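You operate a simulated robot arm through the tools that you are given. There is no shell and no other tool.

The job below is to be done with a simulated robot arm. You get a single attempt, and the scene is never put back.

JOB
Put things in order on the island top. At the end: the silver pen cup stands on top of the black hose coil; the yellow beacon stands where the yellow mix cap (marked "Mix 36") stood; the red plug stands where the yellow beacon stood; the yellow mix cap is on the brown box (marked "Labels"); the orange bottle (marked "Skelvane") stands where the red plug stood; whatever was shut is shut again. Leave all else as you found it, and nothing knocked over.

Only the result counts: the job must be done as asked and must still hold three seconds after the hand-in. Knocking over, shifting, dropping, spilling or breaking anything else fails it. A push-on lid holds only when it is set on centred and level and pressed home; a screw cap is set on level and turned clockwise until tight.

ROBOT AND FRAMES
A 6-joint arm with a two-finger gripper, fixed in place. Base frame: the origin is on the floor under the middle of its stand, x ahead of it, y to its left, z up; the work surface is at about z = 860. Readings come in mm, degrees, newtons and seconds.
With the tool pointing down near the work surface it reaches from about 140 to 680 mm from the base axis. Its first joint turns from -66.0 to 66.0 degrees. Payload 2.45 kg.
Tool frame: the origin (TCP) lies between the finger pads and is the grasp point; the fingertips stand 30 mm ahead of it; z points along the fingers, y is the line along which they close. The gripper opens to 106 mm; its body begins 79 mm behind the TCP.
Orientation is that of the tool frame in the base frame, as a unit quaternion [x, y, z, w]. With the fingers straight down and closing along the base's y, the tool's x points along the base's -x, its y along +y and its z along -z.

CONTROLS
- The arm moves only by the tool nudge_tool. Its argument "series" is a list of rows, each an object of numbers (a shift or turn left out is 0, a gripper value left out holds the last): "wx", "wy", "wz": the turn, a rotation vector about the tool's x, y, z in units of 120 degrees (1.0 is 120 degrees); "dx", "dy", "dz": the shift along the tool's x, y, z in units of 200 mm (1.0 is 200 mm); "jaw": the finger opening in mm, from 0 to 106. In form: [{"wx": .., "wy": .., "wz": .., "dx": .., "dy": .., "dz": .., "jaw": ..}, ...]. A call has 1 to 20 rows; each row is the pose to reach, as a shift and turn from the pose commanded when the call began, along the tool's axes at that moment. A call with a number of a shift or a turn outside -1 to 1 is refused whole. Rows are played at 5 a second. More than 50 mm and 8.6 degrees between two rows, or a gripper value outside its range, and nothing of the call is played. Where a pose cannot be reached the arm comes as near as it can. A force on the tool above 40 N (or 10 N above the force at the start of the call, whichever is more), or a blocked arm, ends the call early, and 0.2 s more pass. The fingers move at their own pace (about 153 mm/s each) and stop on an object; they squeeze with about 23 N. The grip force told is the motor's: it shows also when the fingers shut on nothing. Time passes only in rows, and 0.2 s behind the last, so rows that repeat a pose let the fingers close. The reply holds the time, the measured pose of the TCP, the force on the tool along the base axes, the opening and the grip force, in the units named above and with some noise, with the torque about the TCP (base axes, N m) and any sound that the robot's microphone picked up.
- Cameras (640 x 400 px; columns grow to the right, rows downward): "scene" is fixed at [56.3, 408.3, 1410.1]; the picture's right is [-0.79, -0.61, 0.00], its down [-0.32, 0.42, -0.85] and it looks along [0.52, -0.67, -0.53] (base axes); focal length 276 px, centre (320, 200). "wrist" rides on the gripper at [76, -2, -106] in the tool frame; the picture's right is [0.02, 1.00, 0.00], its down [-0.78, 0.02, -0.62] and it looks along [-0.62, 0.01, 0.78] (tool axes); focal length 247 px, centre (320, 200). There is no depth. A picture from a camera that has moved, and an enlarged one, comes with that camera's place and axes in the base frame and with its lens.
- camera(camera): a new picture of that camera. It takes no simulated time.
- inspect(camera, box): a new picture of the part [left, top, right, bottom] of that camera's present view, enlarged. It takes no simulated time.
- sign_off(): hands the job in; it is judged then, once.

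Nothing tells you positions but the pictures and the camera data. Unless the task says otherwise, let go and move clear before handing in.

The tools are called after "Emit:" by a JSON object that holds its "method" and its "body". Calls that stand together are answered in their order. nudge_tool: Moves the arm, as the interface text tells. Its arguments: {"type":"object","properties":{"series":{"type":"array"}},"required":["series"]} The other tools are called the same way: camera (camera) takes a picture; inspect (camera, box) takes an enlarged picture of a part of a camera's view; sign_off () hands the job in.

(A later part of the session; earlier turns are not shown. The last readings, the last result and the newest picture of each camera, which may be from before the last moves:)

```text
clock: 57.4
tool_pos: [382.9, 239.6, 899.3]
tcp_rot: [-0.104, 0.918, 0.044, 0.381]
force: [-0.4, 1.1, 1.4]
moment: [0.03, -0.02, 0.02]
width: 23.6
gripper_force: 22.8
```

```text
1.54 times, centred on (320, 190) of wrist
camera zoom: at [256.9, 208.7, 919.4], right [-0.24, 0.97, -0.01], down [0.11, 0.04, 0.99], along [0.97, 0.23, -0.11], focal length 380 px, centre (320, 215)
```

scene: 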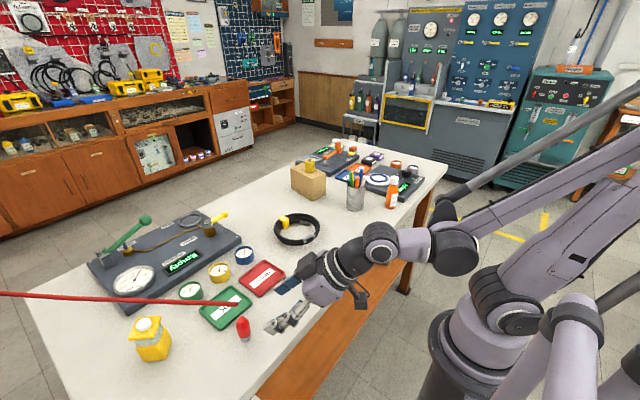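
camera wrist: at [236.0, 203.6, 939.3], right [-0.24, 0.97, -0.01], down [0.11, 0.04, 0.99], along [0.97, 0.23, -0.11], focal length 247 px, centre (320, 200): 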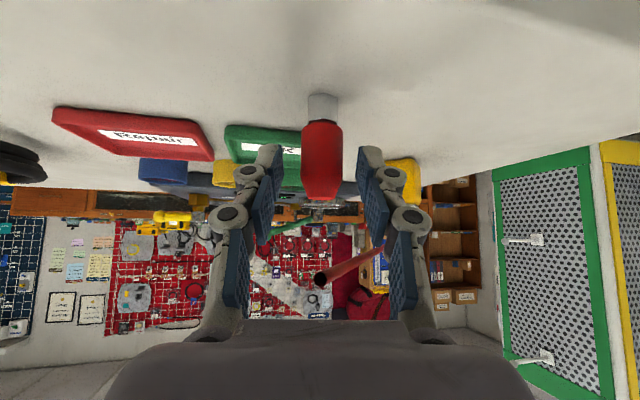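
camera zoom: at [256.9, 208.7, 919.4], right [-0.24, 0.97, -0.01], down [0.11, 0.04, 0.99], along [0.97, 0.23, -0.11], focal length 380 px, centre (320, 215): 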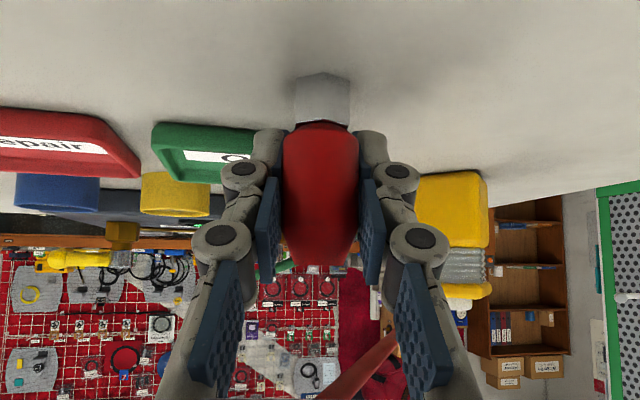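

The plug is gripped at 23.6 mm. I'll lift it a few millimetres, then withdraw along the tool axis away from the rod.

Emit:
{"method": "nudge_tool", "body": {"series": [{"dx": -0.01, "dz": -0.01}, {"dx": -0.022, "dz": -0.022}, {"dx": -0.022, "dz": -0.09}, {"dx": -0.022, "dz": -0.18}, {"dx": -0.022, "dz": -0.29}, {"dx": -0.022, "dz": -0.4}, {"dx": -0.022, "dz": -0.52}, {"dx": -0.022, "dz": -0.64}, {"dx": -0.022, "dz": -0.64}]}}

Emit:
{"method": "camera", "body": {"camera": "wrist"}}

Emit:
{"method": "camera", "body": {"camera": "scene"}}

```text
clock: 59.4
tool_pos: [298.0, 220.3, 992.9]
tcp_rot: [-0.103, 0.918, 0.043, 0.382]
force: [-0.3, 1.6, -1.5]
moment: [-0.03, -0.02, -0.01]
width: 23.9
gripper_force: 22.4
```

```text
taken
camera wrist: at [171.5, 189.4, 1013.2], right [-0.24, 0.97, -0.01], down [0.11, 0.04, 0.99], along [0.97, 0.23, -0.11], focal length 247 px, centre (320, 200)
```

wrist: 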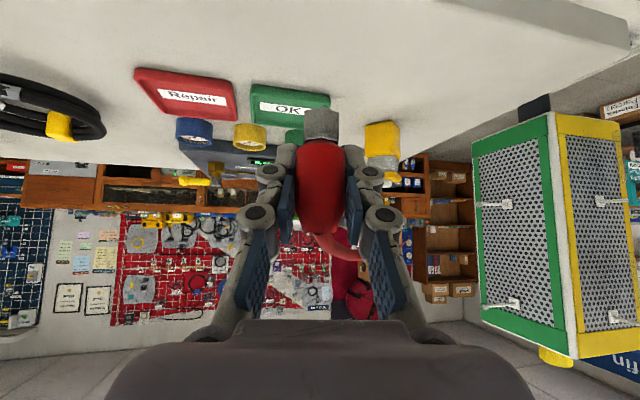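

```text
taken
```

scene: 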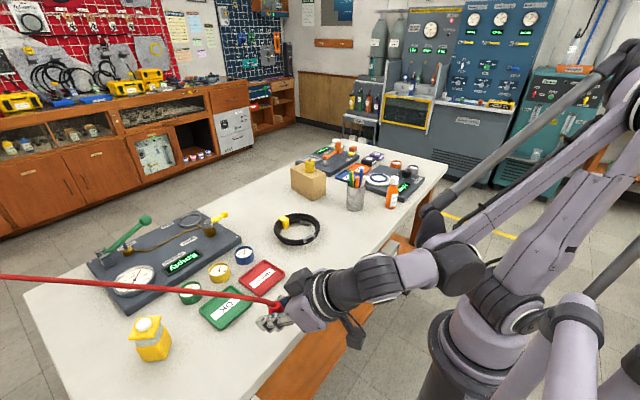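

The red rod seems to have moved with the plug. I need a close look before going further.

Emit:
{"method": "inspect", "body": {"camera": "scene", "box": [200, 250, 380, 370]}}

Emit:
{"method": "inspect", "body": {"camera": "wrist", "box": [240, 90, 400, 290]}}

Emit:
{"method": "inspect", "body": {"camera": "scene", "box": [0, 220, 240, 370]}}

```text
3.33 times, centred on (290, 310) of scene
camera zoom: at [56.3, 408.3, 1410.1], right [-0.79, -0.61, 0.0], down [-0.32, 0.42, -0.85], along [0.52, -0.67, -0.53], focal length 918 px, centre (420, -167)
```

zoom: 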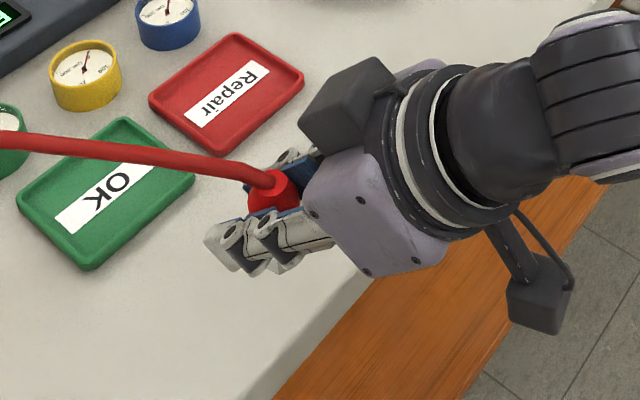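

```text
2.00 times, centred on (320, 190) of wrist
camera zoom: at [171.5, 189.4, 1013.2], right [-0.24, 0.97, -0.01], down [0.11, 0.04, 0.99], along [0.97, 0.23, -0.11], focal length 494 px, centre (320, 220)
```

zoom: 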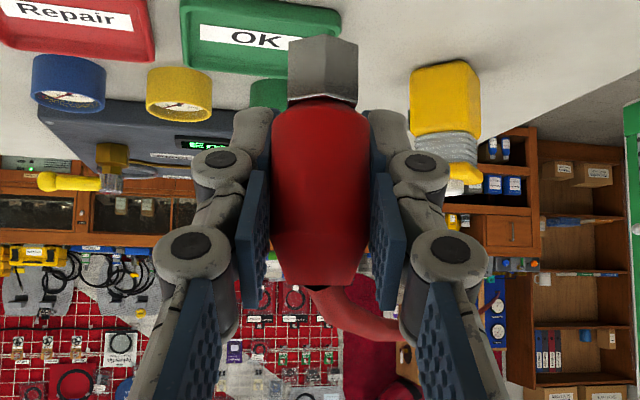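

```text
2.67 times, centred on (120, 295) of scene
camera zoom: at [56.3, 408.3, 1410.1], right [-0.79, -0.61, 0.0], down [-0.32, 0.42, -0.85], along [0.52, -0.67, -0.53], focal length 735 px, centre (853, -53)
```

zoom: 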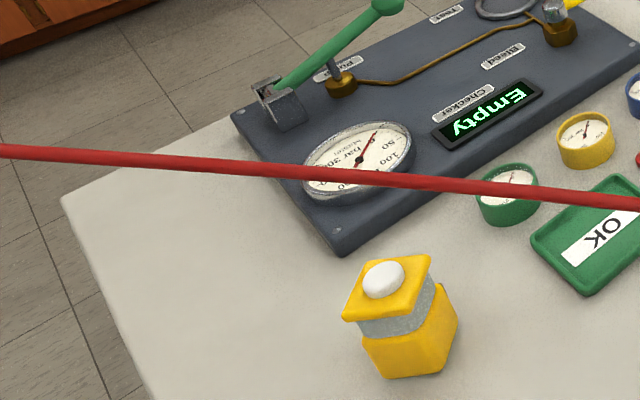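

The red "rod" is actually a flexible hose tethered to the plug, and it follows as I lift. The forces stay small (under 2 N). I'll raise the plug straight up a bit and watch how the hose behaves.

Emit:
{"method": "nudge_tool", "body": {"series": [{"dx": -0.05, "dz": -0.05}, {"dx": -0.11, "dz": -0.11}, {"dx": -0.18, "dz": -0.18}, {"dx": -0.25, "dz": -0.25}, {"dx": -0.32, "dz": -0.32}, {"dx": -0.38, "dz": -0.38}, {"dx": -0.38, "dz": -0.38}]}}

Emit:
{"method": "camera", "body": {"camera": "scene"}}

Emit:
{"method": "camera", "body": {"camera": "wrist"}}

Emit:
{"method": "inspect", "body": {"camera": "scene", "box": [200, 180, 380, 340]}}

```text
clock: 61.0
tool_pos: [297.3, 220.2, 1100.7]
tcp_rot: [-0.104, 0.918, 0.044, 0.381]
force: [0.6, -0.6, -0.8]
moment: [0.02, 0.03, -0.01]
width: 23.7
gripper_force: 22.8
```

```text
taken
```

scene: 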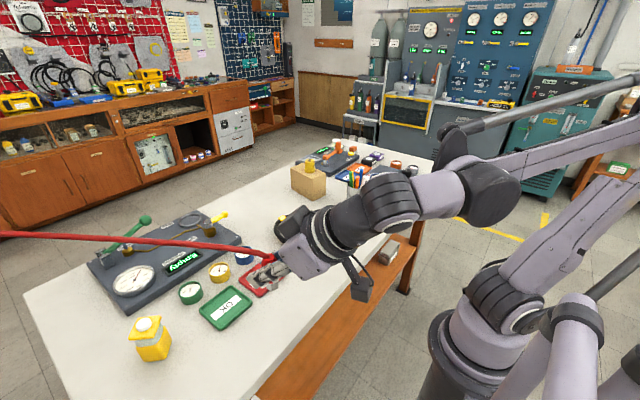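

```text
taken
camera wrist: at [171.5, 189.4, 1121.3], right [-0.24, 0.97, -0.01], down [0.11, 0.04, 0.99], along [0.97, 0.23, -0.11], focal length 247 px, centre (320, 200)
```

wrist: 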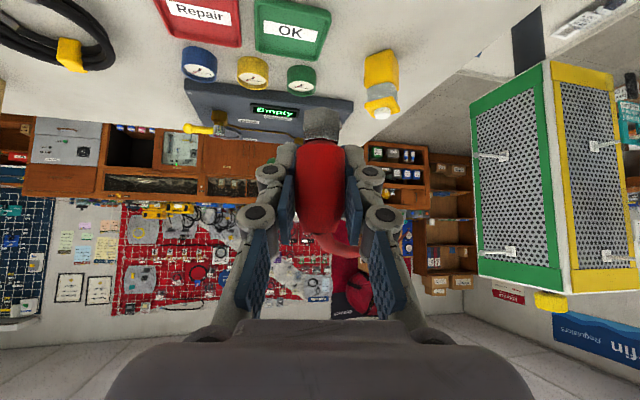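

```text
2.50 times, centred on (290, 260) of scene
camera zoom: at [56.3, 408.3, 1410.1], right [-0.79, -0.61, 0.0], down [-0.32, 0.42, -0.85], along [0.52, -0.67, -0.53], focal length 689 px, centre (395, 50)
```

zoom: 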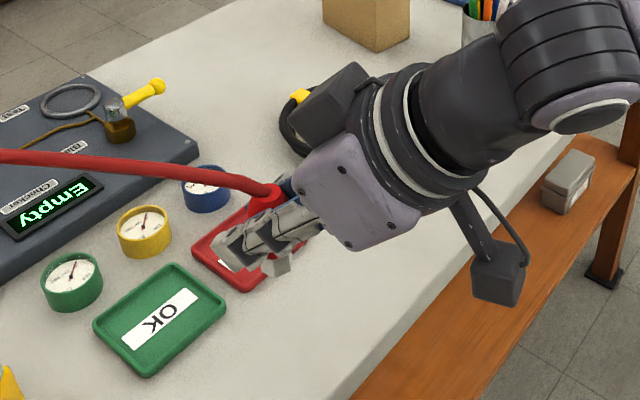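

The hose end is joined to the plug's top and trails away to the far left, well above everything. I'll inspect the joint closely.

Emit:
{"method": "inspect", "body": {"camera": "wrist", "box": [280, 90, 420, 280]}}

Emit:
{"method": "inspect", "body": {"camera": "scene", "box": [230, 220, 330, 290]}}

Emit:
{"method": "inspect", "body": {"camera": "scene", "box": [0, 200, 240, 300]}}

```text
2.11 times, centred on (350, 185) of wrist
camera zoom: at [171.5, 189.4, 1121.3], right [-0.24, 0.97, -0.01], down [0.11, 0.04, 0.99], along [0.97, 0.23, -0.11], focal length 520 px, centre (257, 232)
```

zoom: 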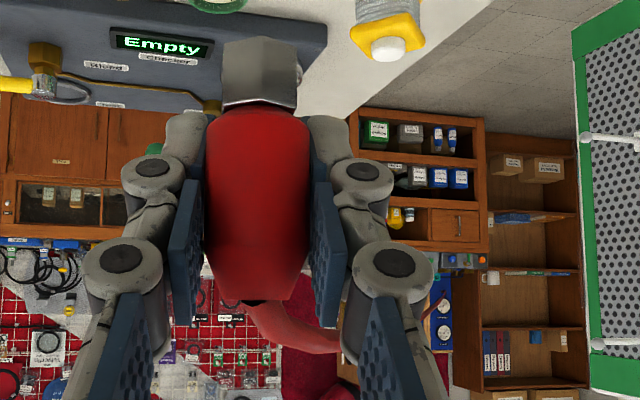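

```text
5.71 times, centred on (280, 255) of scene
camera zoom: at [56.3, 408.3, 1410.1], right [-0.79, -0.61, 0.0], down [-0.32, 0.42, -0.85], along [0.52, -0.67, -0.53], focal length 1574 px, centre (549, -114)
```

zoom: 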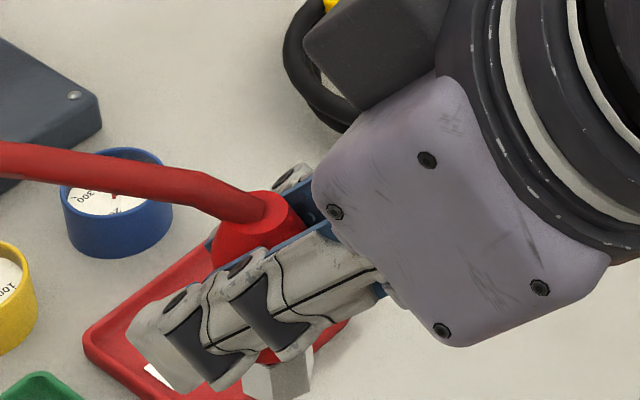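

```text
2.67 times, centred on (120, 250) of scene
camera zoom: at [56.3, 408.3, 1410.1], right [-0.79, -0.61, 0.0], down [-0.32, 0.42, -0.85], along [0.52, -0.67, -0.53], focal length 735 px, centre (853, 67)
```

zoom: 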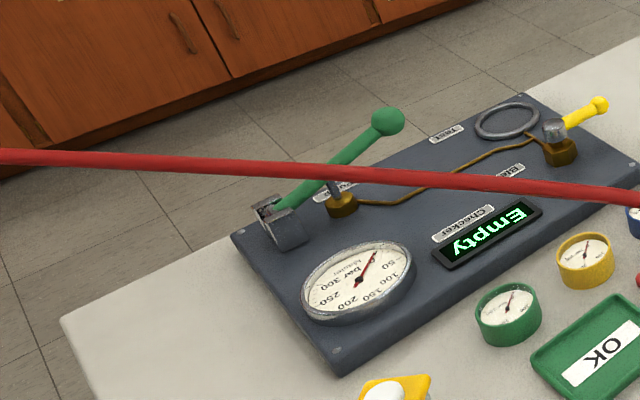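

The hose comes out of the plug's top and trails loosely toward an anchor at the far left; the force on the tool is under 1 N. I'll carry the plug across high up, watching for any hose tension.

Emit:
{"method": "nudge_tool", "body": {"series": [{"dx": -0.09, "dy": -0.125, "dz": 0.09, "wx": 0.013, "wz": 0.013}, {"dx": -0.18, "dy": -0.25, "dz": 0.18, "wx": 0.026, "wz": 0.026}, {"dx": -0.27, "dy": -0.375, "dz": 0.27, "wx": 0.039, "wz": 0.039}, {"dx": -0.36, "dy": -0.5, "dz": 0.36, "wx": 0.053, "wz": 0.053}, {"dx": -0.455, "dy": -0.625, "dz": 0.455, "wx": 0.067, "wz": 0.067}, {"dx": -0.55, "dy": -0.75, "dz": 0.55, "wx": 0.081, "wz": 0.081}, {"dx": -0.64, "dy": -0.8775, "dz": 0.64, "wx": 0.0943, "wz": 0.0943}, {"dx": -0.64, "dy": -0.8775, "dz": 0.64, "wx": 0.0943, "wz": 0.0943}]}}

Emit:
{"method": "camera", "body": {"camera": "scene"}}

Emit:
{"method": "camera", "body": {"camera": "wrist"}}

```text
clock: 62.8
tool_pos: [513.0, 89.2, 1100.2]
tcp_rot: [0.026, 0.923, -0.01, 0.383]
force: [0.7, -0.6, -0.3]
moment: [-0.03, 0.0, -0.01]
width: 23.7
gripper_force: 22.9
```

```text
taken
```

scene: 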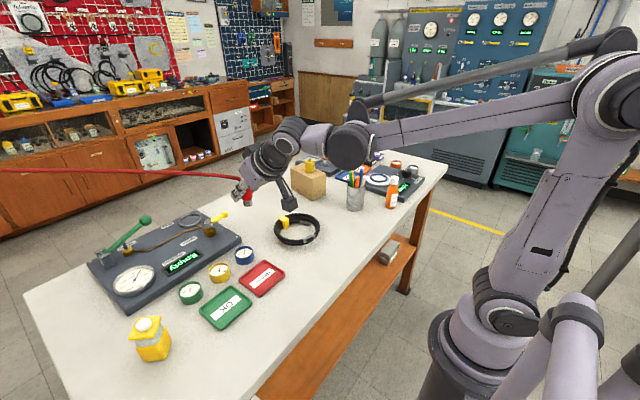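

```text
taken
camera wrist: at [383.8, 93.9, 1120.8], right [0.04, 1.0, -0.01], down [0.11, 0.01, 0.99], along [0.99, -0.04, -0.11], focal length 247 px, centre (320, 200)
```

wrist: 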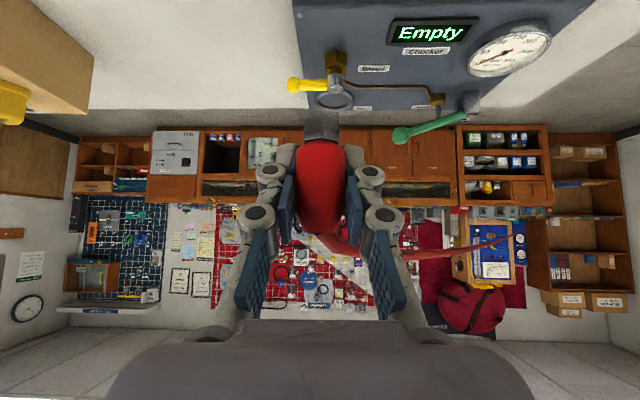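

The hose runs off to the far wall and stays slack and high. Continuing to above the beacon's old place.

Emit:
{"method": "nudge_tool", "body": {"series": [{"dx": -0.1, "dy": -0.075, "dz": 0.1}, {"dx": -0.21, "dy": -0.158, "dz": 0.21}, {"dx": -0.32, "dy": -0.24, "dz": 0.32}, {"dx": -0.44, "dy": -0.33, "dz": 0.44}, {"dx": -0.56, "dy": -0.42, "dz": 0.56}, {"dx": -0.67, "dy": -0.505, "dz": 0.67}, {"dx": -0.7865, "dy": -0.5925, "dz": 0.7865}, {"dx": -0.7865, "dy": -0.5925, "dz": 0.7865}]}}

Emit:
{"method": "camera", "body": {"camera": "scene"}}

Emit:
{"method": "camera", "body": {"camera": "wrist"}}

```text
clock: 64.6
tool_pos: [728.2, -40.8, 1099.5]
tcp_rot: [0.026, 0.923, -0.01, 0.383]
force: [-1.0, -0.9, -1.6]
moment: [0.03, 0.0, -0.01]
width: 23.7
gripper_force: 22.7
```

```text
taken
```

scene: 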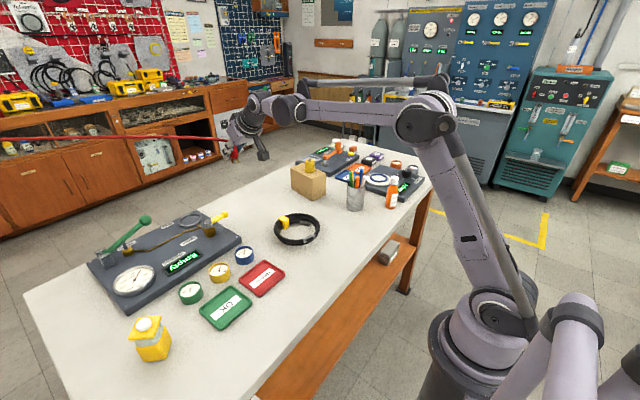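

```text
taken
camera wrist: at [598.9, -36.2, 1120.2], right [0.04, 1.0, -0.01], down [0.11, 0.01, 0.99], along [0.99, -0.04, -0.11], focal length 247 px, centre (320, 200)
```

wrist: 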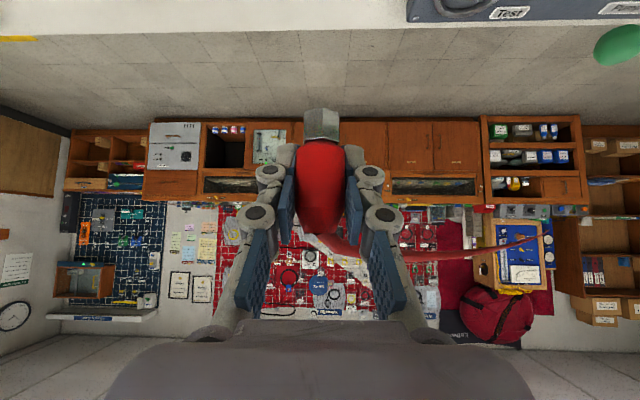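

Plug is above the beacon's old place. I'll yaw back to the −10° heading used for the beacon (which kept the camera clear of the coil) and descend to just above the surface.

Emit:
{"method": "nudge_tool", "body": {"series": [{"dx": 0.05, "dz": 0.05, "dy": -0.002, "wx": 0.014, "wz": 0.014}, {"dx": 0.13, "dz": 0.13, "dy": -0.003, "wx": 0.028, "wz": 0.028}, {"dx": 0.22, "dz": 0.22, "dy": -0.0035, "wx": 0.0424, "wz": 0.0424}, {"dx": 0.32, "dz": 0.32, "dy": -0.0035, "wx": 0.0424, "wz": 0.0424}, {"dx": 0.42, "dz": 0.42, "dy": -0.0035, "wx": 0.0424, "wz": 0.0424}, {"dx": 0.52, "dz": 0.52, "dy": -0.0035, "wx": 0.0424, "wz": 0.0424}, {"dx": 0.61, "dz": 0.61, "dy": -0.0035, "wx": 0.0424, "wz": 0.0424}, {"dx": 0.67, "dz": 0.67, "dy": -0.0035, "wx": 0.0424, "wz": 0.0424}, {"dx": 0.67, "dz": 0.67, "dy": -0.0035, "wx": 0.0424, "wz": 0.0424}]}}

Emit:
{"method": "camera", "body": {"camera": "scene"}}

Emit:
{"method": "camera", "body": {"camera": "wrist"}}

Emit:
{"method": "inspect", "body": {"camera": "scene", "box": [170, 140, 300, 250]}}

```text
clock: 66.6
tool_pos: [728.8, -40.6, 910.7]
tcp_rot: [0.084, 0.92, -0.034, 0.381]
force: [-1.2, -1.2, -2.4]
moment: [-0.02, -0.01, 0.01]
width: 23.8
gripper_force: 23.0
```

```text
taken
```

scene: 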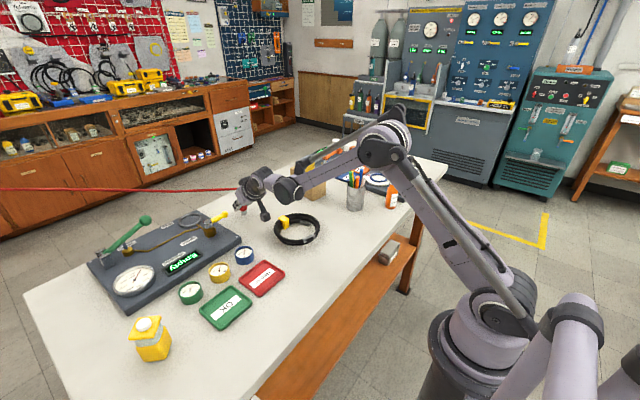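

```text
taken
camera wrist: at [601.6, -20.8, 931.3], right [0.16, 0.99, -0.01], down [0.11, 0.0, 0.99], along [0.98, -0.17, -0.11], focal length 247 px, centre (320, 200)
```

wrist: 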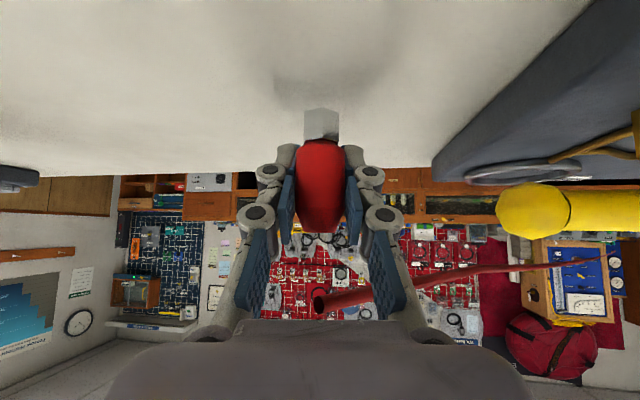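

```text
3.64 times, centred on (235, 195) of scene
camera zoom: at [56.3, 408.3, 1410.1], right [-0.79, -0.61, 0.0], down [-0.32, 0.42, -0.85], along [0.52, -0.67, -0.53], focal length 1002 px, centre (629, 218)
```

zoom: 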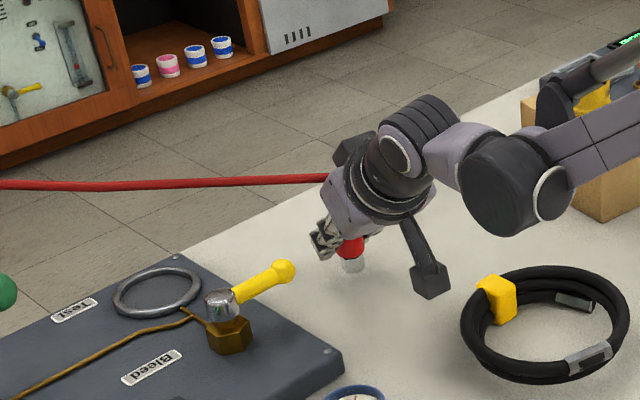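

The hose end hovers above the plug again, as it did at the start, so it doesn't get in the way. Lowering the last 11 mm gently.

Emit:
{"method": "nudge_tool", "body": {"series": [{"dx": 0.01, "dz": 0.01, "dy": -0.002}, {"dx": 0.02, "dz": 0.02, "dy": -0.004}, {"dx": 0.03, "dz": 0.03, "dy": -0.004}, {"dx": 0.036, "dz": 0.036, "dy": -0.004}, {"dx": 0.041, "dz": 0.041, "dy": -0.004}, {"dx": 0.041, "dz": 0.041, "dy": -0.004}]}}

Emit:
{"method": "inspect", "body": {"camera": "wrist", "box": [240, 60, 400, 240]}}

```text
clock: 68.0
tool_pos: [728.5, -42.3, 898.3]
tcp_rot: [0.083, 0.92, -0.034, 0.382]
force: [0.9, -0.3, -1.3]
moment: [-0.01, 0.01, 0.0]
width: 24.1
gripper_force: 22.7
```

```text
2.22 times, centred on (320, 150) of wrist
camera zoom: at [601.2, -21.7, 919.7], right [0.16, 0.99, -0.01], down [0.11, 0.0, 0.99], along [0.98, -0.17, -0.11], focal length 549 px, centre (320, 311)
```

zoom: 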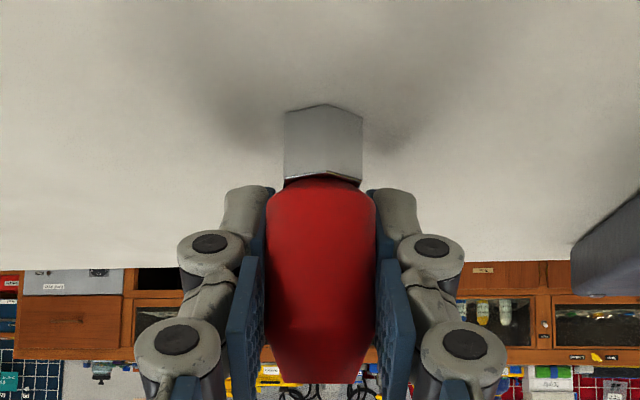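

Not yet in contact. Continuing in half-millimetre steps.

Emit:
{"method": "nudge_tool", "body": {"series": [{"dx": 0.002, "dz": 0.002}, {"dx": 0.004, "dz": 0.004}, {"dx": 0.006, "dz": 0.006}, {"dx": 0.008, "dz": 0.008}, {"dx": 0.008, "dz": 0.008}]}}

```text
clock: 69.2
tool_pos: [729.3, -42.5, 897.4]
tcp_rot: [0.083, 0.919, -0.034, 0.383]
force: [2.8, 0.1, 17.0]
moment: [0.0, -0.05, 0.04]
width: 24.1
gripper_force: 23.2
```

Firm contact. I'll relieve a little pressure and release.

Emit:
{"method": "nudge_tool", "body": {"series": [{"dx": -0.004, "dz": -0.004}, {"dx": -0.004, "dz": -0.004}, {"dx": -0.004, "dz": -0.004, "jaw": 27}, {"dx": -0.004, "dz": -0.004, "jaw": 32}, {"dx": -0.004, "dz": -0.004, "jaw": 40}, {"dx": -0.004, "dz": -0.004, "jaw": 44}, {"dx": -0.004, "dz": -0.004, "jaw": 44}]}}

Emit:
{"method": "camera", "body": {"camera": "wrist"}}

Emit:
{"method": "inspect", "body": {"camera": "scene", "box": [170, 140, 300, 250]}}

```text
clock: 70.8
tool_pos: [727.9, -42.3, 897.4]
tcp_rot: [0.083, 0.92, -0.033, 0.381]
force: [-0.1, 0.7, -1.4]
moment: [-0.02, 0.02, -0.02]
width: 43.6
gripper_force: 0.1
```

```text
taken
camera wrist: at [601.0, -21.5, 918.6], right [0.16, 0.99, -0.01], down [0.11, 0.0, 0.99], along [0.98, -0.17, -0.11], focal length 247 px, centre (320, 200)
```

wrist: 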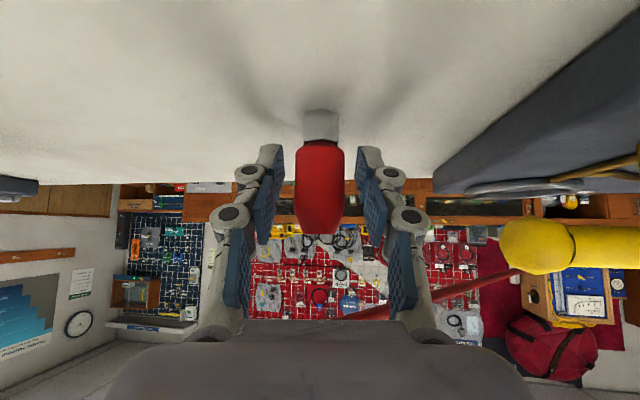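

```text
3.64 times, centred on (235, 195) of scene
camera zoom: at [56.3, 408.3, 1410.1], right [-0.79, -0.61, 0.0], down [-0.32, 0.42, -0.85], along [0.52, -0.67, -0.53], focal length 1002 px, centre (629, 218)
```

zoom: 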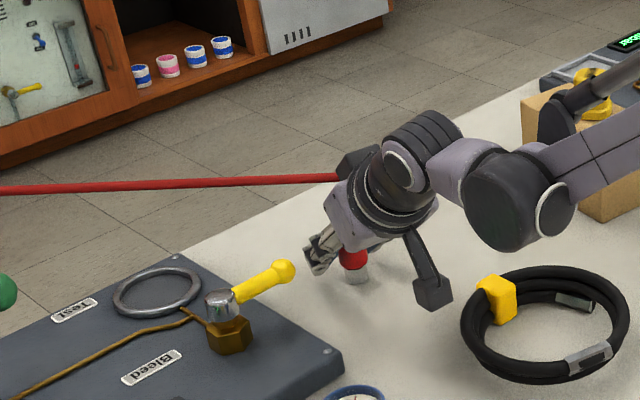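

The plug stands upright in the beacon's old place. Backing off along the tool axis.

Emit:
{"method": "nudge_tool", "body": {"series": [{"dz": -0.06}, {"dz": -0.14}, {"dz": -0.24}, {"dz": -0.35}, {"dz": -0.47}, {"dz": -0.6}, {"dz": -0.72}, {"dz": -0.72}]}}

Emit:
{"method": "camera", "body": {"camera": "wrist"}}

Emit:
{"method": "camera", "body": {"camera": "scene"}}

Emit:
{"method": "inspect", "body": {"camera": "scene", "box": [170, 140, 300, 250]}}

```text
clock: 72.6
tool_pos: [628.4, -23.0, 1000.7]
tcp_rot: [0.084, 0.92, -0.034, 0.382]
force: [0.0, 1.1, 0.2]
moment: [-0.01, -0.02, 0.0]
width: 43.9
gripper_force: 0.0
```

```text
taken
camera wrist: at [500.0, -2.8, 1021.3], right [0.16, 0.99, -0.01], down [0.11, 0.0, 0.99], along [0.98, -0.16, -0.11], focal length 247 px, centre (320, 200)
```

wrist: 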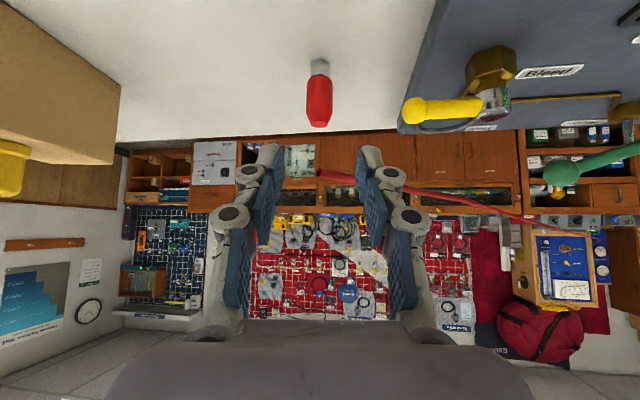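

```text
taken
```

scene: 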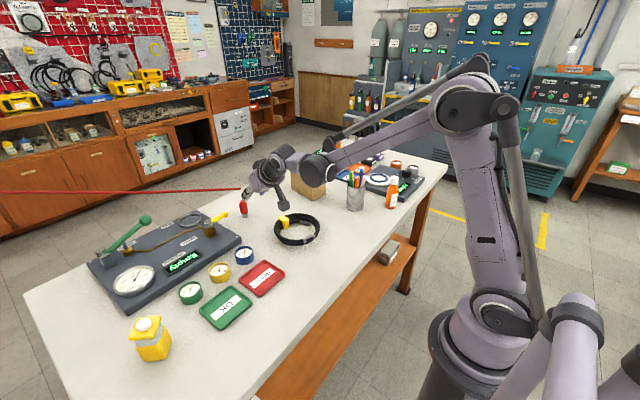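

```text
3.64 times, centred on (235, 195) of scene
camera zoom: at [56.3, 408.3, 1410.1], right [-0.79, -0.61, 0.0], down [-0.32, 0.42, -0.85], along [0.52, -0.67, -0.53], focal length 1002 px, centre (629, 218)
```

zoom: 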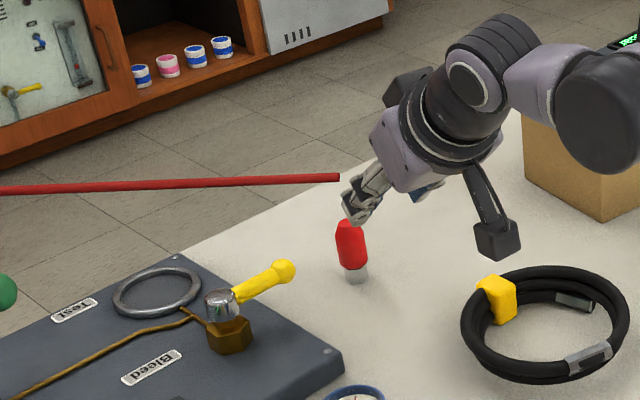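

The plug stands free with the hose end hovering above it as before. Next is the orange bottle: I'll rise, bring the tool back to vertical, and go over to it.

Emit:
{"method": "nudge_tool", "body": {"series": [{"dx": -0.036, "dy": -0.09, "dz": -0.094, "wy": 0.0625}, {"dx": -0.072, "dy": -0.18, "dz": -0.188, "wy": 0.125}, {"dx": -0.107, "dy": -0.27, "dz": -0.282, "wy": 0.1875}, {"dx": -0.143, "dy": -0.36, "dz": -0.376, "wy": 0.25}, {"dx": -0.179, "dy": -0.45, "dz": -0.47, "wy": 0.3125}, {"dx": -0.2145, "dy": -0.5385, "dz": -0.5635, "wy": 0.375}, {"dx": -0.2145, "dy": -0.5385, "dz": -0.5635, "wy": 0.375}]}}

Emit:
{"method": "nudge_tool", "body": {"series": [{"dx": 0.067, "dy": -0.078, "wz": 0.0667}, {"dx": 0.134, "dy": -0.157, "wz": 0.1333}, {"dx": 0.2, "dy": -0.235, "wz": 0.2}, {"dx": 0.268, "dy": -0.314, "wz": 0.2667}, {"dx": 0.335, "dy": -0.392, "wz": 0.3333}, {"dx": 0.4, "dy": -0.47, "wz": 0.4}, {"dx": 0.469, "dy": -0.549, "wz": 0.4667}, {"dx": 0.536, "dy": -0.627, "wz": 0.5333}, {"dx": 0.603, "dy": -0.706, "wz": 0.6}, {"dx": 0.67, "dy": -0.784, "wz": 0.6633}, {"dx": 0.67, "dy": -0.784, "wz": 0.6633}]}}

Emit:
{"method": "camera", "body": {"camera": "wrist"}}

Emit:
{"method": "camera", "body": {"camera": "scene"}}

```text
clock: 74.2
tool_pos: [560.3, -123.6, 1110.1]
tcp_rot: [0.09, 0.996, 0.0, -0.001]
force: [0.1, -0.1, -0.2]
moment: [-0.01, -0.04, 0.01]
width: 44.1
gripper_force: 0.1
```

```text
clock: 76.6
tool_pos: [399.0, -252.5, 1109.4]
tcp_rot: [0.708, 0.707, 0.001, 0.001]
force: [-0.3, 0.7, 1.3]
moment: [0.0, -0.01, -0.01]
width: 44.1
gripper_force: 0.0
```

```text
taken
camera wrist: at [398.1, -176.3, 1215.1], right [1.0, 0.02, 0.0], down [0.02, -0.78, 0.62], along [0.01, -0.62, -0.78], focal length 247 px, centre (320, 200)
```

wrist: 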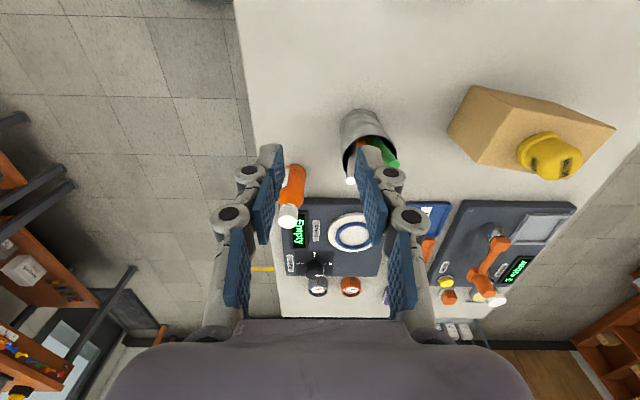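

```text
taken
```

scene: 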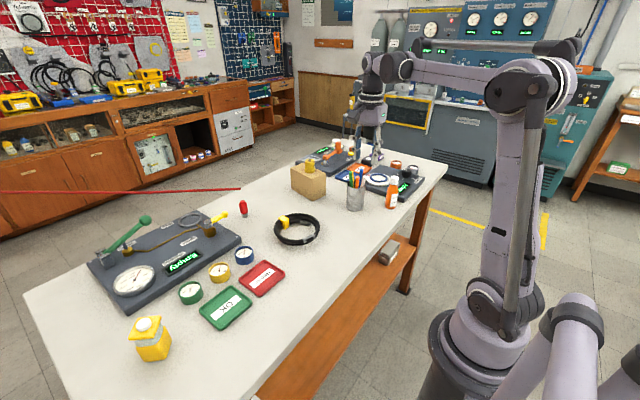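

The tool is vertical with the fingers closing along x, the right way to avoid the board beside the bottle. Zooming to measure the bottle.

Emit:
{"method": "inspect", "body": {"camera": "wrist", "box": [240, 130, 360, 260]}}

Emit:
{"method": "inspect", "body": {"camera": "scene", "box": [340, 160, 440, 220]}}

```text
3.08 times, centred on (300, 195) of wrist
camera zoom: at [398.1, -176.3, 1215.1], right [1.0, 0.02, 0.0], down [0.02, -0.78, 0.62], along [0.01, -0.62, -0.78], focal length 760 px, centre (382, 215)
```

zoom: 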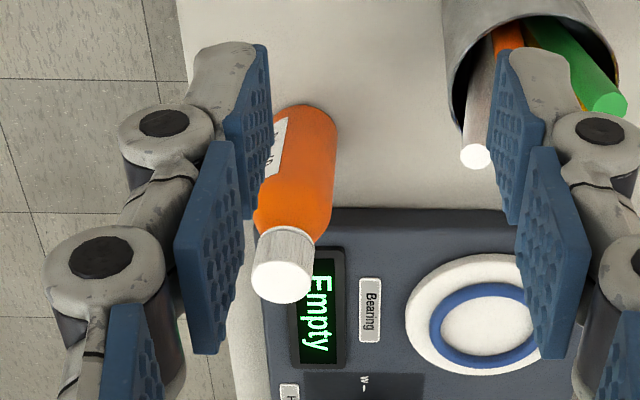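

```text
6.40 times, centred on (390, 190) of scene
camera zoom: at [56.3, 408.3, 1410.1], right [-0.79, -0.61, 0.0], down [-0.32, 0.42, -0.85], along [0.52, -0.67, -0.53], focal length 1763 px, centre (-128, 264)
```

zoom: 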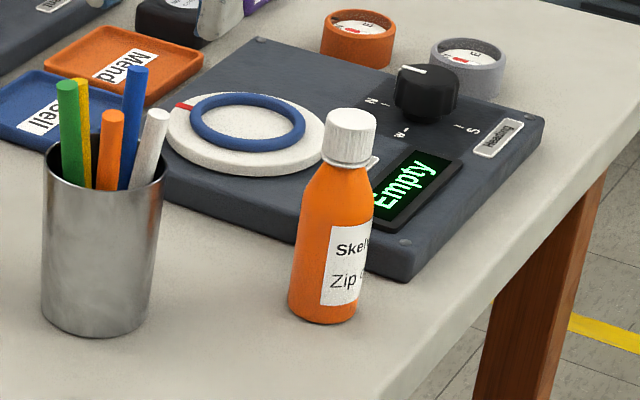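

Bottle centre is about (359, −404) with its top at z ≈ 976. I'll move above it with the jaws opened.

Emit:
{"method": "nudge_tool", "body": {"series": [{"dx": -0.15, "dy": -0.04, "jaw": 76}, {"dx": -0.3, "dy": -0.08, "jaw": 76}, {"dx": -0.45, "dy": -0.12, "jaw": 76}, {"dx": -0.6, "dy": -0.16, "jaw": 76}, {"dx": -0.7575, "dy": -0.2, "dz": 0.1, "jaw": 76}, {"dx": -0.7575, "dy": -0.2, "dz": 0.247, "jaw": 76}, {"dx": -0.7575, "dy": -0.2, "dz": 0.247, "jaw": 76}]}}

Emit:
{"method": "camera", "body": {"camera": "wrist"}}

Emit:
{"method": "inspect", "body": {"camera": "scene", "box": [340, 130, 440, 220]}}

```text
clock: 78.2
tool_pos: [359.3, -402.5, 1059.4]
tcp_rot: [0.707, 0.708, 0.0, 0.0]
force: [-0.5, 0.2, 0.8]
moment: [-0.03, 0.01, -0.02]
width: 76.1
gripper_force: 0.0
```

```text
taken
camera wrist: at [358.1, -327.5, 1164.6], right [1.0, 0.02, 0.0], down [0.02, -0.78, 0.62], along [0.01, -0.62, -0.78], focal length 247 px, centre (320, 200)
```

wrist: 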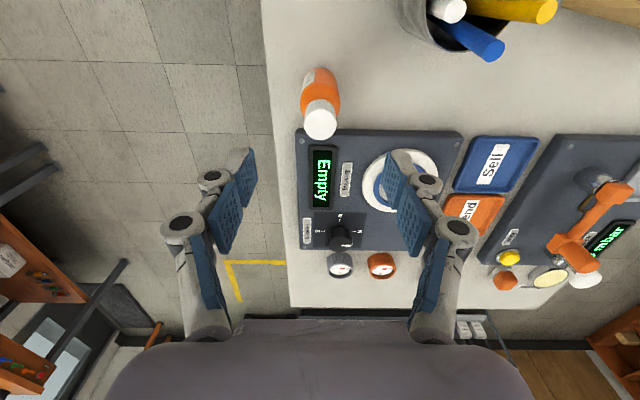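

```text
4.44 times, centred on (390, 175) of scene
camera zoom: at [56.3, 408.3, 1410.1], right [-0.79, -0.61, 0.0], down [-0.32, 0.42, -0.85], along [0.52, -0.67, -0.53], focal length 1224 px, centre (9, 311)
```

zoom: 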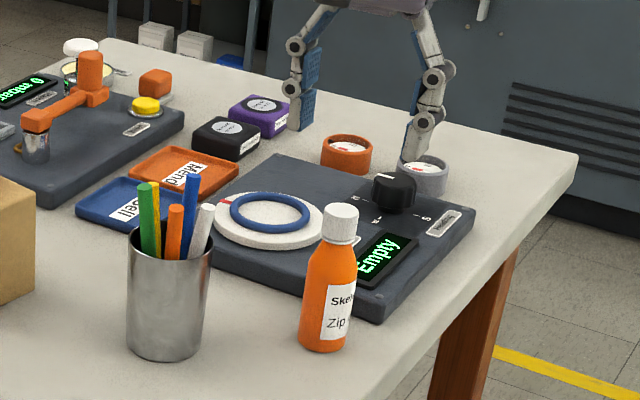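

Bottle is centred under the gripper within 2 mm. Descending around it.

Emit:
{"method": "nudge_tool", "body": {"series": [{"dy": 0.004, "dz": 0.12}, {"dy": 0.0075, "dz": 0.24}, {"dy": 0.0075, "dz": 0.36}, {"dy": 0.0075, "dz": 0.48}, {"dy": 0.0075, "dz": 0.58}, {"dy": 0.0075, "dz": 0.66}, {"dy": 0.0075, "dz": 0.715}, {"dy": 0.0075, "dz": 0.715}]}}

Emit:
{"method": "camera", "body": {"camera": "wrist"}}

Emit:
{"method": "inspect", "body": {"camera": "scene", "box": [340, 130, 440, 220]}}

```text
clock: 80.0
tool_pos: [361.9, -402.5, 915.7]
tcp_rot: [0.707, 0.707, 0.0, 0.0]
force: [-0.5, 0.3, -0.4]
moment: [-0.03, -0.01, -0.02]
width: 75.9
gripper_force: 0.1
```

```text
taken
camera wrist: at [360.4, -327.0, 1022.5], right [1.0, 0.02, 0.0], down [0.02, -0.78, 0.62], along [0.01, -0.62, -0.78], focal length 247 px, centre (320, 200)
```

wrist: 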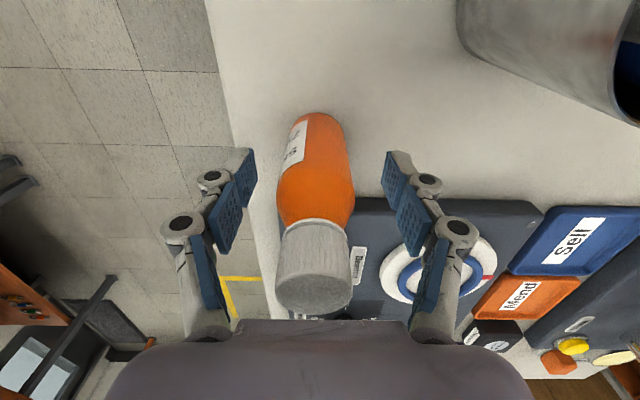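

```text
4.44 times, centred on (390, 175) of scene
camera zoom: at [56.3, 408.3, 1410.1], right [-0.79, -0.61, 0.0], down [-0.32, 0.42, -0.85], along [0.52, -0.67, -0.53], focal length 1224 px, centre (9, 311)
```

zoom: 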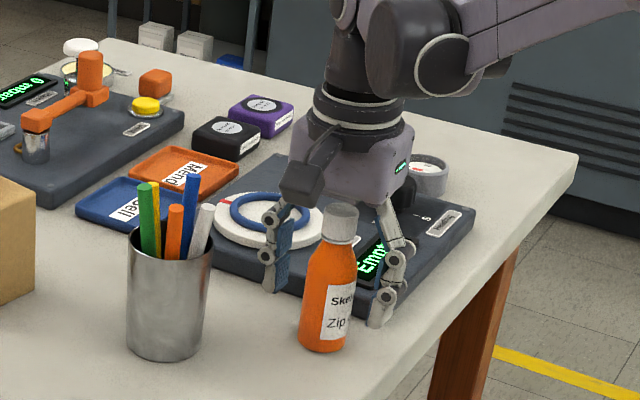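

The bottle sits between the fingers, about 2 mm off-centre. I'll correct and close.

Emit:
{"method": "nudge_tool", "body": {"series": [{"dy": -0.008}, {"dy": -0.008, "jaw": 60}, {"dy": -0.008, "jaw": 50}, {"dy": -0.008, "jaw": 44}, {"dy": -0.008, "jaw": 28}, {"dy": -0.008, "jaw": 28}]}}

Emit:
{"method": "camera", "body": {"camera": "wrist"}}

```text
clock: 81.4
tool_pos: [361.5, -403.0, 916.6]
tcp_rot: [0.707, 0.707, 0.0, 0.001]
force: [-0.8, 0.5, 2.5]
moment: [0.01, 0.0, 0.0]
width: 36.5
gripper_force: 23.1
```

```text
taken
camera wrist: at [358.6, -327.4, 1022.9], right [1.0, 0.02, 0.0], down [0.02, -0.78, 0.62], along [0.01, -0.62, -0.78], focal length 247 px, centre (320, 200)
```

wrist: 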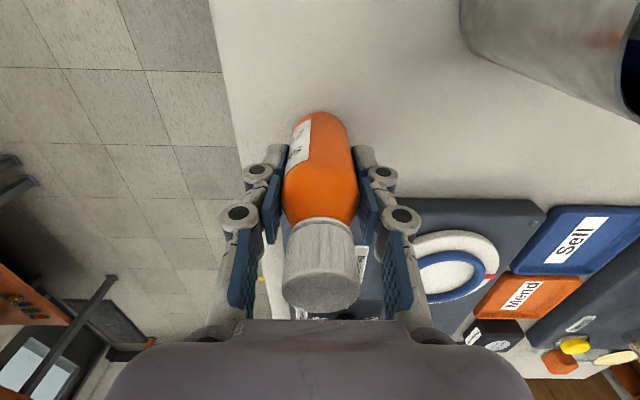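

Bottle gripped at 36.5 mm. Lifting straight up.

Emit:
{"method": "nudge_tool", "body": {"series": [{"dz": -0.04}, {"dz": -0.12}, {"dz": -0.25}, {"dz": -0.4}, {"dz": -0.55}, {"dz": -0.7}, {"dz": -0.85}, {"dz": -1.0}, {"dz": -1.0}]}}

Emit:
{"method": "camera", "body": {"camera": "wrist"}}

Emit:
{"method": "camera", "body": {"camera": "scene"}}

```text
clock: 83.4
tool_pos: [360.1, -401.9, 1116.5]
tcp_rot: [0.706, 0.708, 0.0, 0.0]
force: [-0.5, 0.1, -1.2]
moment: [0.01, -0.03, 0.01]
width: 36.9
gripper_force: 23.3
```

```text
taken
camera wrist: at [358.7, -327.6, 1222.3], right [1.0, 0.02, 0.0], down [0.02, -0.78, 0.62], along [0.01, -0.62, -0.78], focal length 247 px, centre (320, 200)
```

wrist: 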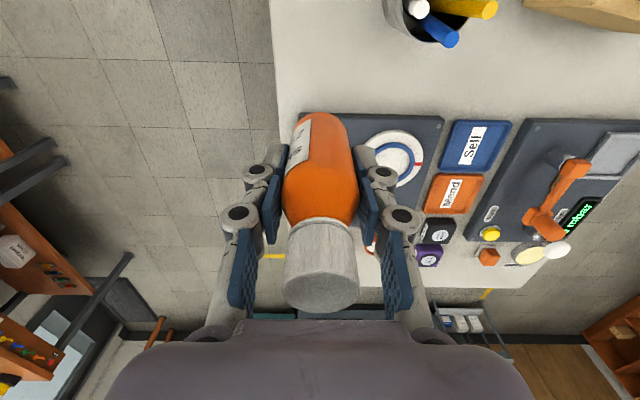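

```text
taken
```

scene: 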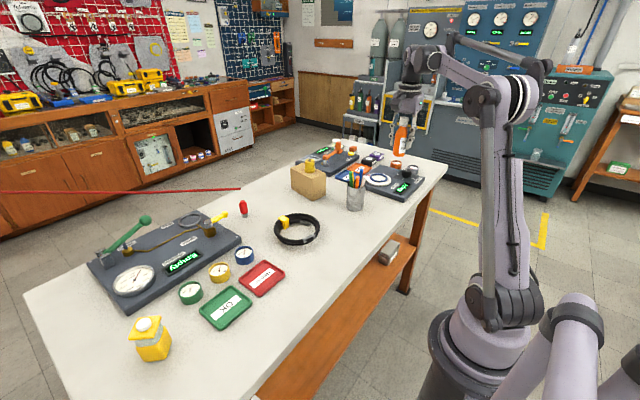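

Carrying the bottle high across the table toward the plug's old place, yawing back on the way.

Emit:
{"method": "nudge_tool", "body": {"series": [{"dx": 0.16, "wz": -0.0625}, {"dx": 0.33, "wz": -0.125}, {"dx": 0.5, "wz": -0.1875}, {"dx": 0.67, "wz": -0.25}, {"dx": 0.84, "wz": -0.3125}, {"dx": 1.0, "wz": -0.375}]}}

Emit:
{"method": "nudge_tool", "body": {"series": [{"dx": 0.12, "dy": 0.13, "wz": -0.0625}, {"dx": 0.24, "dy": 0.265, "wz": -0.125}, {"dx": 0.37, "dy": 0.4, "wz": -0.1875}, {"dx": 0.49, "dy": 0.535, "wz": -0.25}, {"dx": 0.62, "dy": 0.675, "wz": -0.3125}, {"dx": 0.7425, "dy": 0.813, "wz": -0.375}, {"dx": 0.7425, "dy": 0.813, "wz": -0.375}]}}

Emit:
{"method": "nudge_tool", "body": {"series": [{"dx": -0.01, "dy": 0.16}, {"dx": -0.02, "dy": 0.33}, {"dx": -0.03, "dy": 0.5}, {"dx": -0.04, "dy": 0.67}, {"dx": -0.05, "dy": 0.84}, {"dx": -0.0625, "dy": 1.0}, {"dx": -0.0625, "dy": 1.0}]}}

Emit:
{"method": "camera", "body": {"camera": "scene"}}

Emit:
{"method": "camera", "body": {"camera": "wrist"}}

```text
clock: 84.8
tool_pos: [359.7, -201.8, 1116.6]
tcp_rot: [0.381, 0.925, 0.001, 0.001]
force: [0.9, 1.0, -1.3]
moment: [-0.04, -0.03, 0.0]
width: 36.6
gripper_force: 22.3
```

```text
clock: 86.4
tool_pos: [370.4, 16.9, 1117.3]
tcp_rot: [-0.002, 1.0, 0.0, 0.0]
force: [-0.5, -0.5, -1.3]
moment: [-0.01, -0.01, -0.01]
width: 36.8
gripper_force: 22.8
```

```text
clock: 88.0
tool_pos: [381.4, 216.1, 1116.1]
tcp_rot: [0.001, 1.0, 0.001, 0.0]
force: [-0.8, 0.0, -1.8]
moment: [-0.03, -0.02, -0.01]
width: 36.8
gripper_force: 22.6
```

```text
taken
```

scene: 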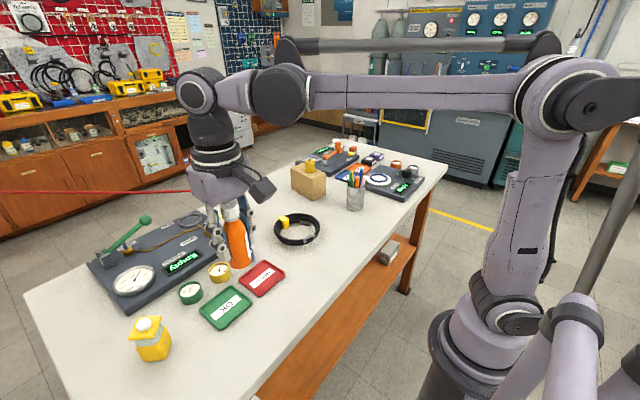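

```text
taken
camera wrist: at [305.3, 214.0, 1222.3], right [-0.02, 1.0, 0.0], down [0.78, 0.02, 0.62], along [0.62, 0.01, -0.78], focal length 247 px, centre (320, 200)
```

wrist: 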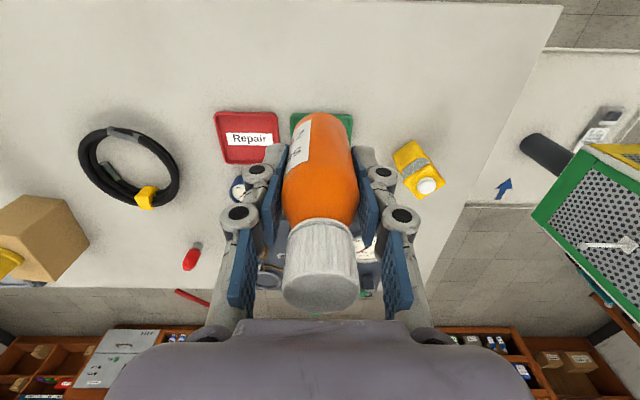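

The bottle hangs straight. Aligning over (383, 239.5) and descending to just above the surface.

Emit:
{"method": "nudge_tool", "body": {"series": [{"dx": -0.008, "dy": 0.06}, {"dx": -0.008, "dy": 0.117, "dz": 0.06}, {"dx": -0.008, "dy": 0.117, "dz": 0.19}, {"dx": -0.008, "dy": 0.117, "dz": 0.33}, {"dx": -0.008, "dy": 0.117, "dz": 0.47}, {"dx": -0.008, "dy": 0.117, "dz": 0.61}, {"dx": -0.008, "dy": 0.117, "dz": 0.74}, {"dx": -0.008, "dy": 0.117, "dz": 0.86}, {"dx": -0.008, "dy": 0.117, "dz": 0.96}, {"dx": -0.008, "dy": 0.117, "dz": 0.96}]}}

Emit:
{"method": "camera", "body": {"camera": "wrist"}}

Emit:
{"method": "inspect", "body": {"camera": "scene", "box": [140, 220, 340, 370]}}

```text
clock: 90.2
tool_pos: [383.1, 240.4, 926.0]
tcp_rot: [-0.001, 1.0, 0.0, 0.001]
force: [0.2, -0.1, -1.3]
moment: [0.03, 0.02, 0.0]
width: 36.8
gripper_force: 22.7
```

```text
taken
camera wrist: at [307.2, 237.7, 1030.8], right [-0.02, 1.0, 0.0], down [0.78, 0.02, 0.62], along [0.62, 0.01, -0.78], focal length 247 px, centre (320, 200)
```

wrist: 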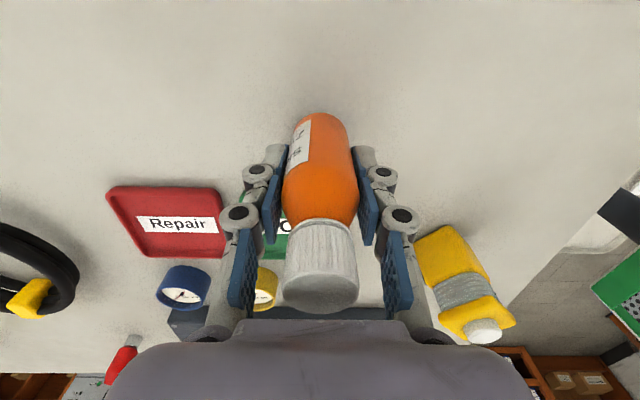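

```text
2.67 times, centred on (240, 295) of scene
camera zoom: at [56.3, 408.3, 1410.1], right [-0.79, -0.61, 0.0], down [-0.32, 0.42, -0.85], along [0.52, -0.67, -0.53], focal length 735 px, centre (533, -53)
```

zoom: 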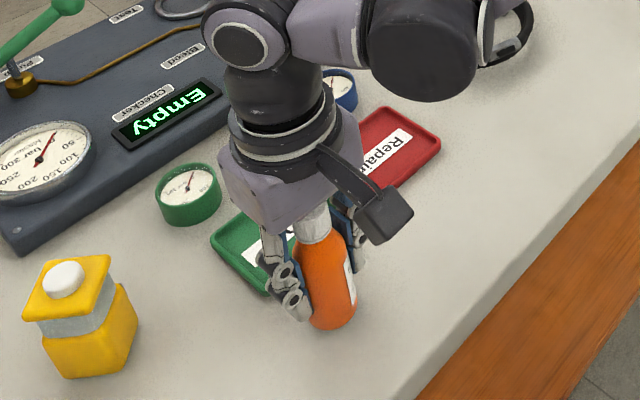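

Base of the bottle is about 9 mm above the surface. Lowering slowly.

Emit:
{"method": "nudge_tool", "body": {"series": [{"dz": 0.015}, {"dz": 0.025}, {"dz": 0.034}, {"dz": 0.04}, {"dz": 0.044}, {"dz": 0.044}]}}

```text
clock: 91.6
tool_pos: [383.3, 240.5, 916.0]
tcp_rot: [0.0, 1.0, 0.0, 0.001]
force: [0.9, -0.6, 17.3]
moment: [-0.03, 0.09, -0.01]
width: 37.1
gripper_force: 22.7
```

Contact at 17 N. Easing off a touch and releasing.

Emit:
{"method": "nudge_tool", "body": {"series": [{"dz": -0.004}, {"dz": -0.004}, {"dz": -0.004, "jaw": 40}, {"dz": -0.004, "jaw": 46}, {"dz": -0.004, "jaw": 56}, {"dz": -0.004, "jaw": 64}, {"dz": -0.004, "jaw": 64}]}}

Emit:
{"method": "camera", "body": {"camera": "wrist"}}

Emit:
{"method": "inspect", "body": {"camera": "scene", "box": [140, 220, 340, 370]}}

```text
clock: 93.2
tool_pos: [383.3, 240.6, 916.9]
tcp_rot: [-0.001, 1.0, 0.0, 0.0]
force: [0.4, 0.2, -0.2]
moment: [-0.01, 0.05, -0.01]
width: 64.0
gripper_force: 0.1
```

```text
taken
camera wrist: at [307.3, 238.0, 1022.9], right [-0.02, 1.0, 0.0], down [0.78, 0.02, 0.62], along [0.62, 0.01, -0.78], focal length 247 px, centre (320, 200)
```

wrist: 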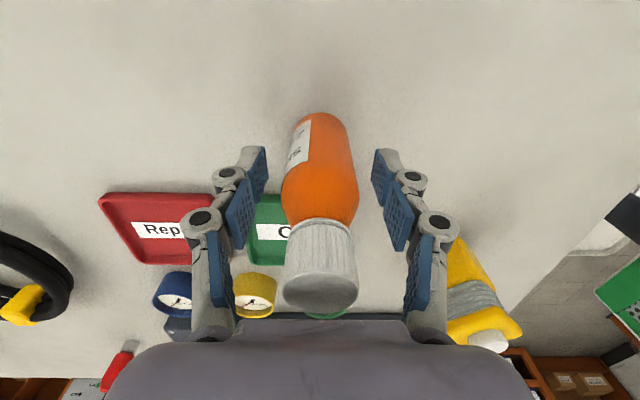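

```text
2.67 times, centred on (240, 295) of scene
camera zoom: at [56.3, 408.3, 1410.1], right [-0.79, -0.61, 0.0], down [-0.32, 0.42, -0.85], along [0.52, -0.67, -0.53], focal length 735 px, centre (533, -53)
```

zoom: 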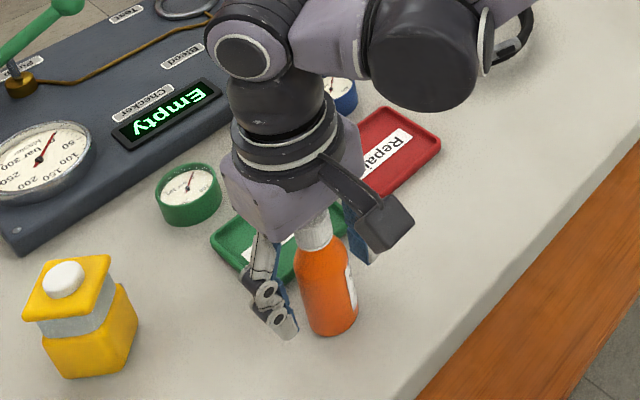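

The bottle stands upright. Raising straight up and away.

Emit:
{"method": "nudge_tool", "body": {"series": [{"dz": -0.08}, {"dz": -0.2}, {"dz": -0.34}, {"dz": -0.5}, {"dz": -0.66}, {"dz": -0.82}, {"dz": -0.98}, {"dz": -0.98}]}}

Emit:
{"method": "camera", "body": {"camera": "scene"}}

Emit:
{"method": "camera", "body": {"camera": "wrist"}}

```text
clock: 95.0
tool_pos: [384.0, 239.8, 1114.6]
tcp_rot: [-0.001, 1.0, 0.0, 0.001]
force: [0.5, -0.2, 0.4]
moment: [-0.05, -0.01, -0.02]
width: 64.2
gripper_force: 0.1
```

```text
taken
```

scene: 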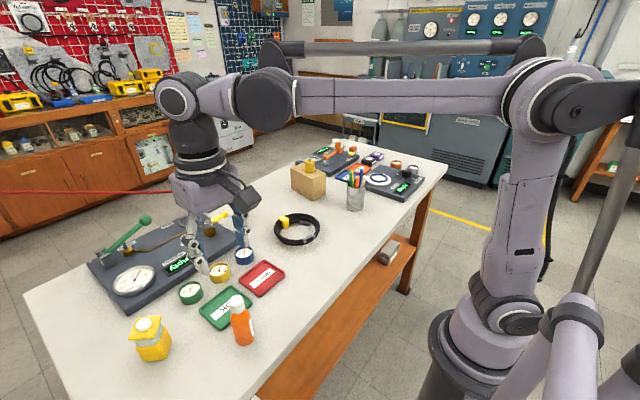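

```text
taken
camera wrist: at [306.8, 237.8, 1219.6], right [-0.02, 1.0, 0.0], down [0.78, 0.02, 0.62], along [0.62, 0.01, -0.78], focal length 247 px, centre (320, 200)
```

wrist: 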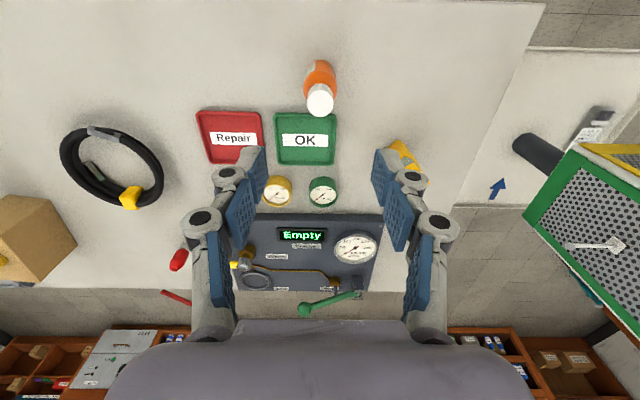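

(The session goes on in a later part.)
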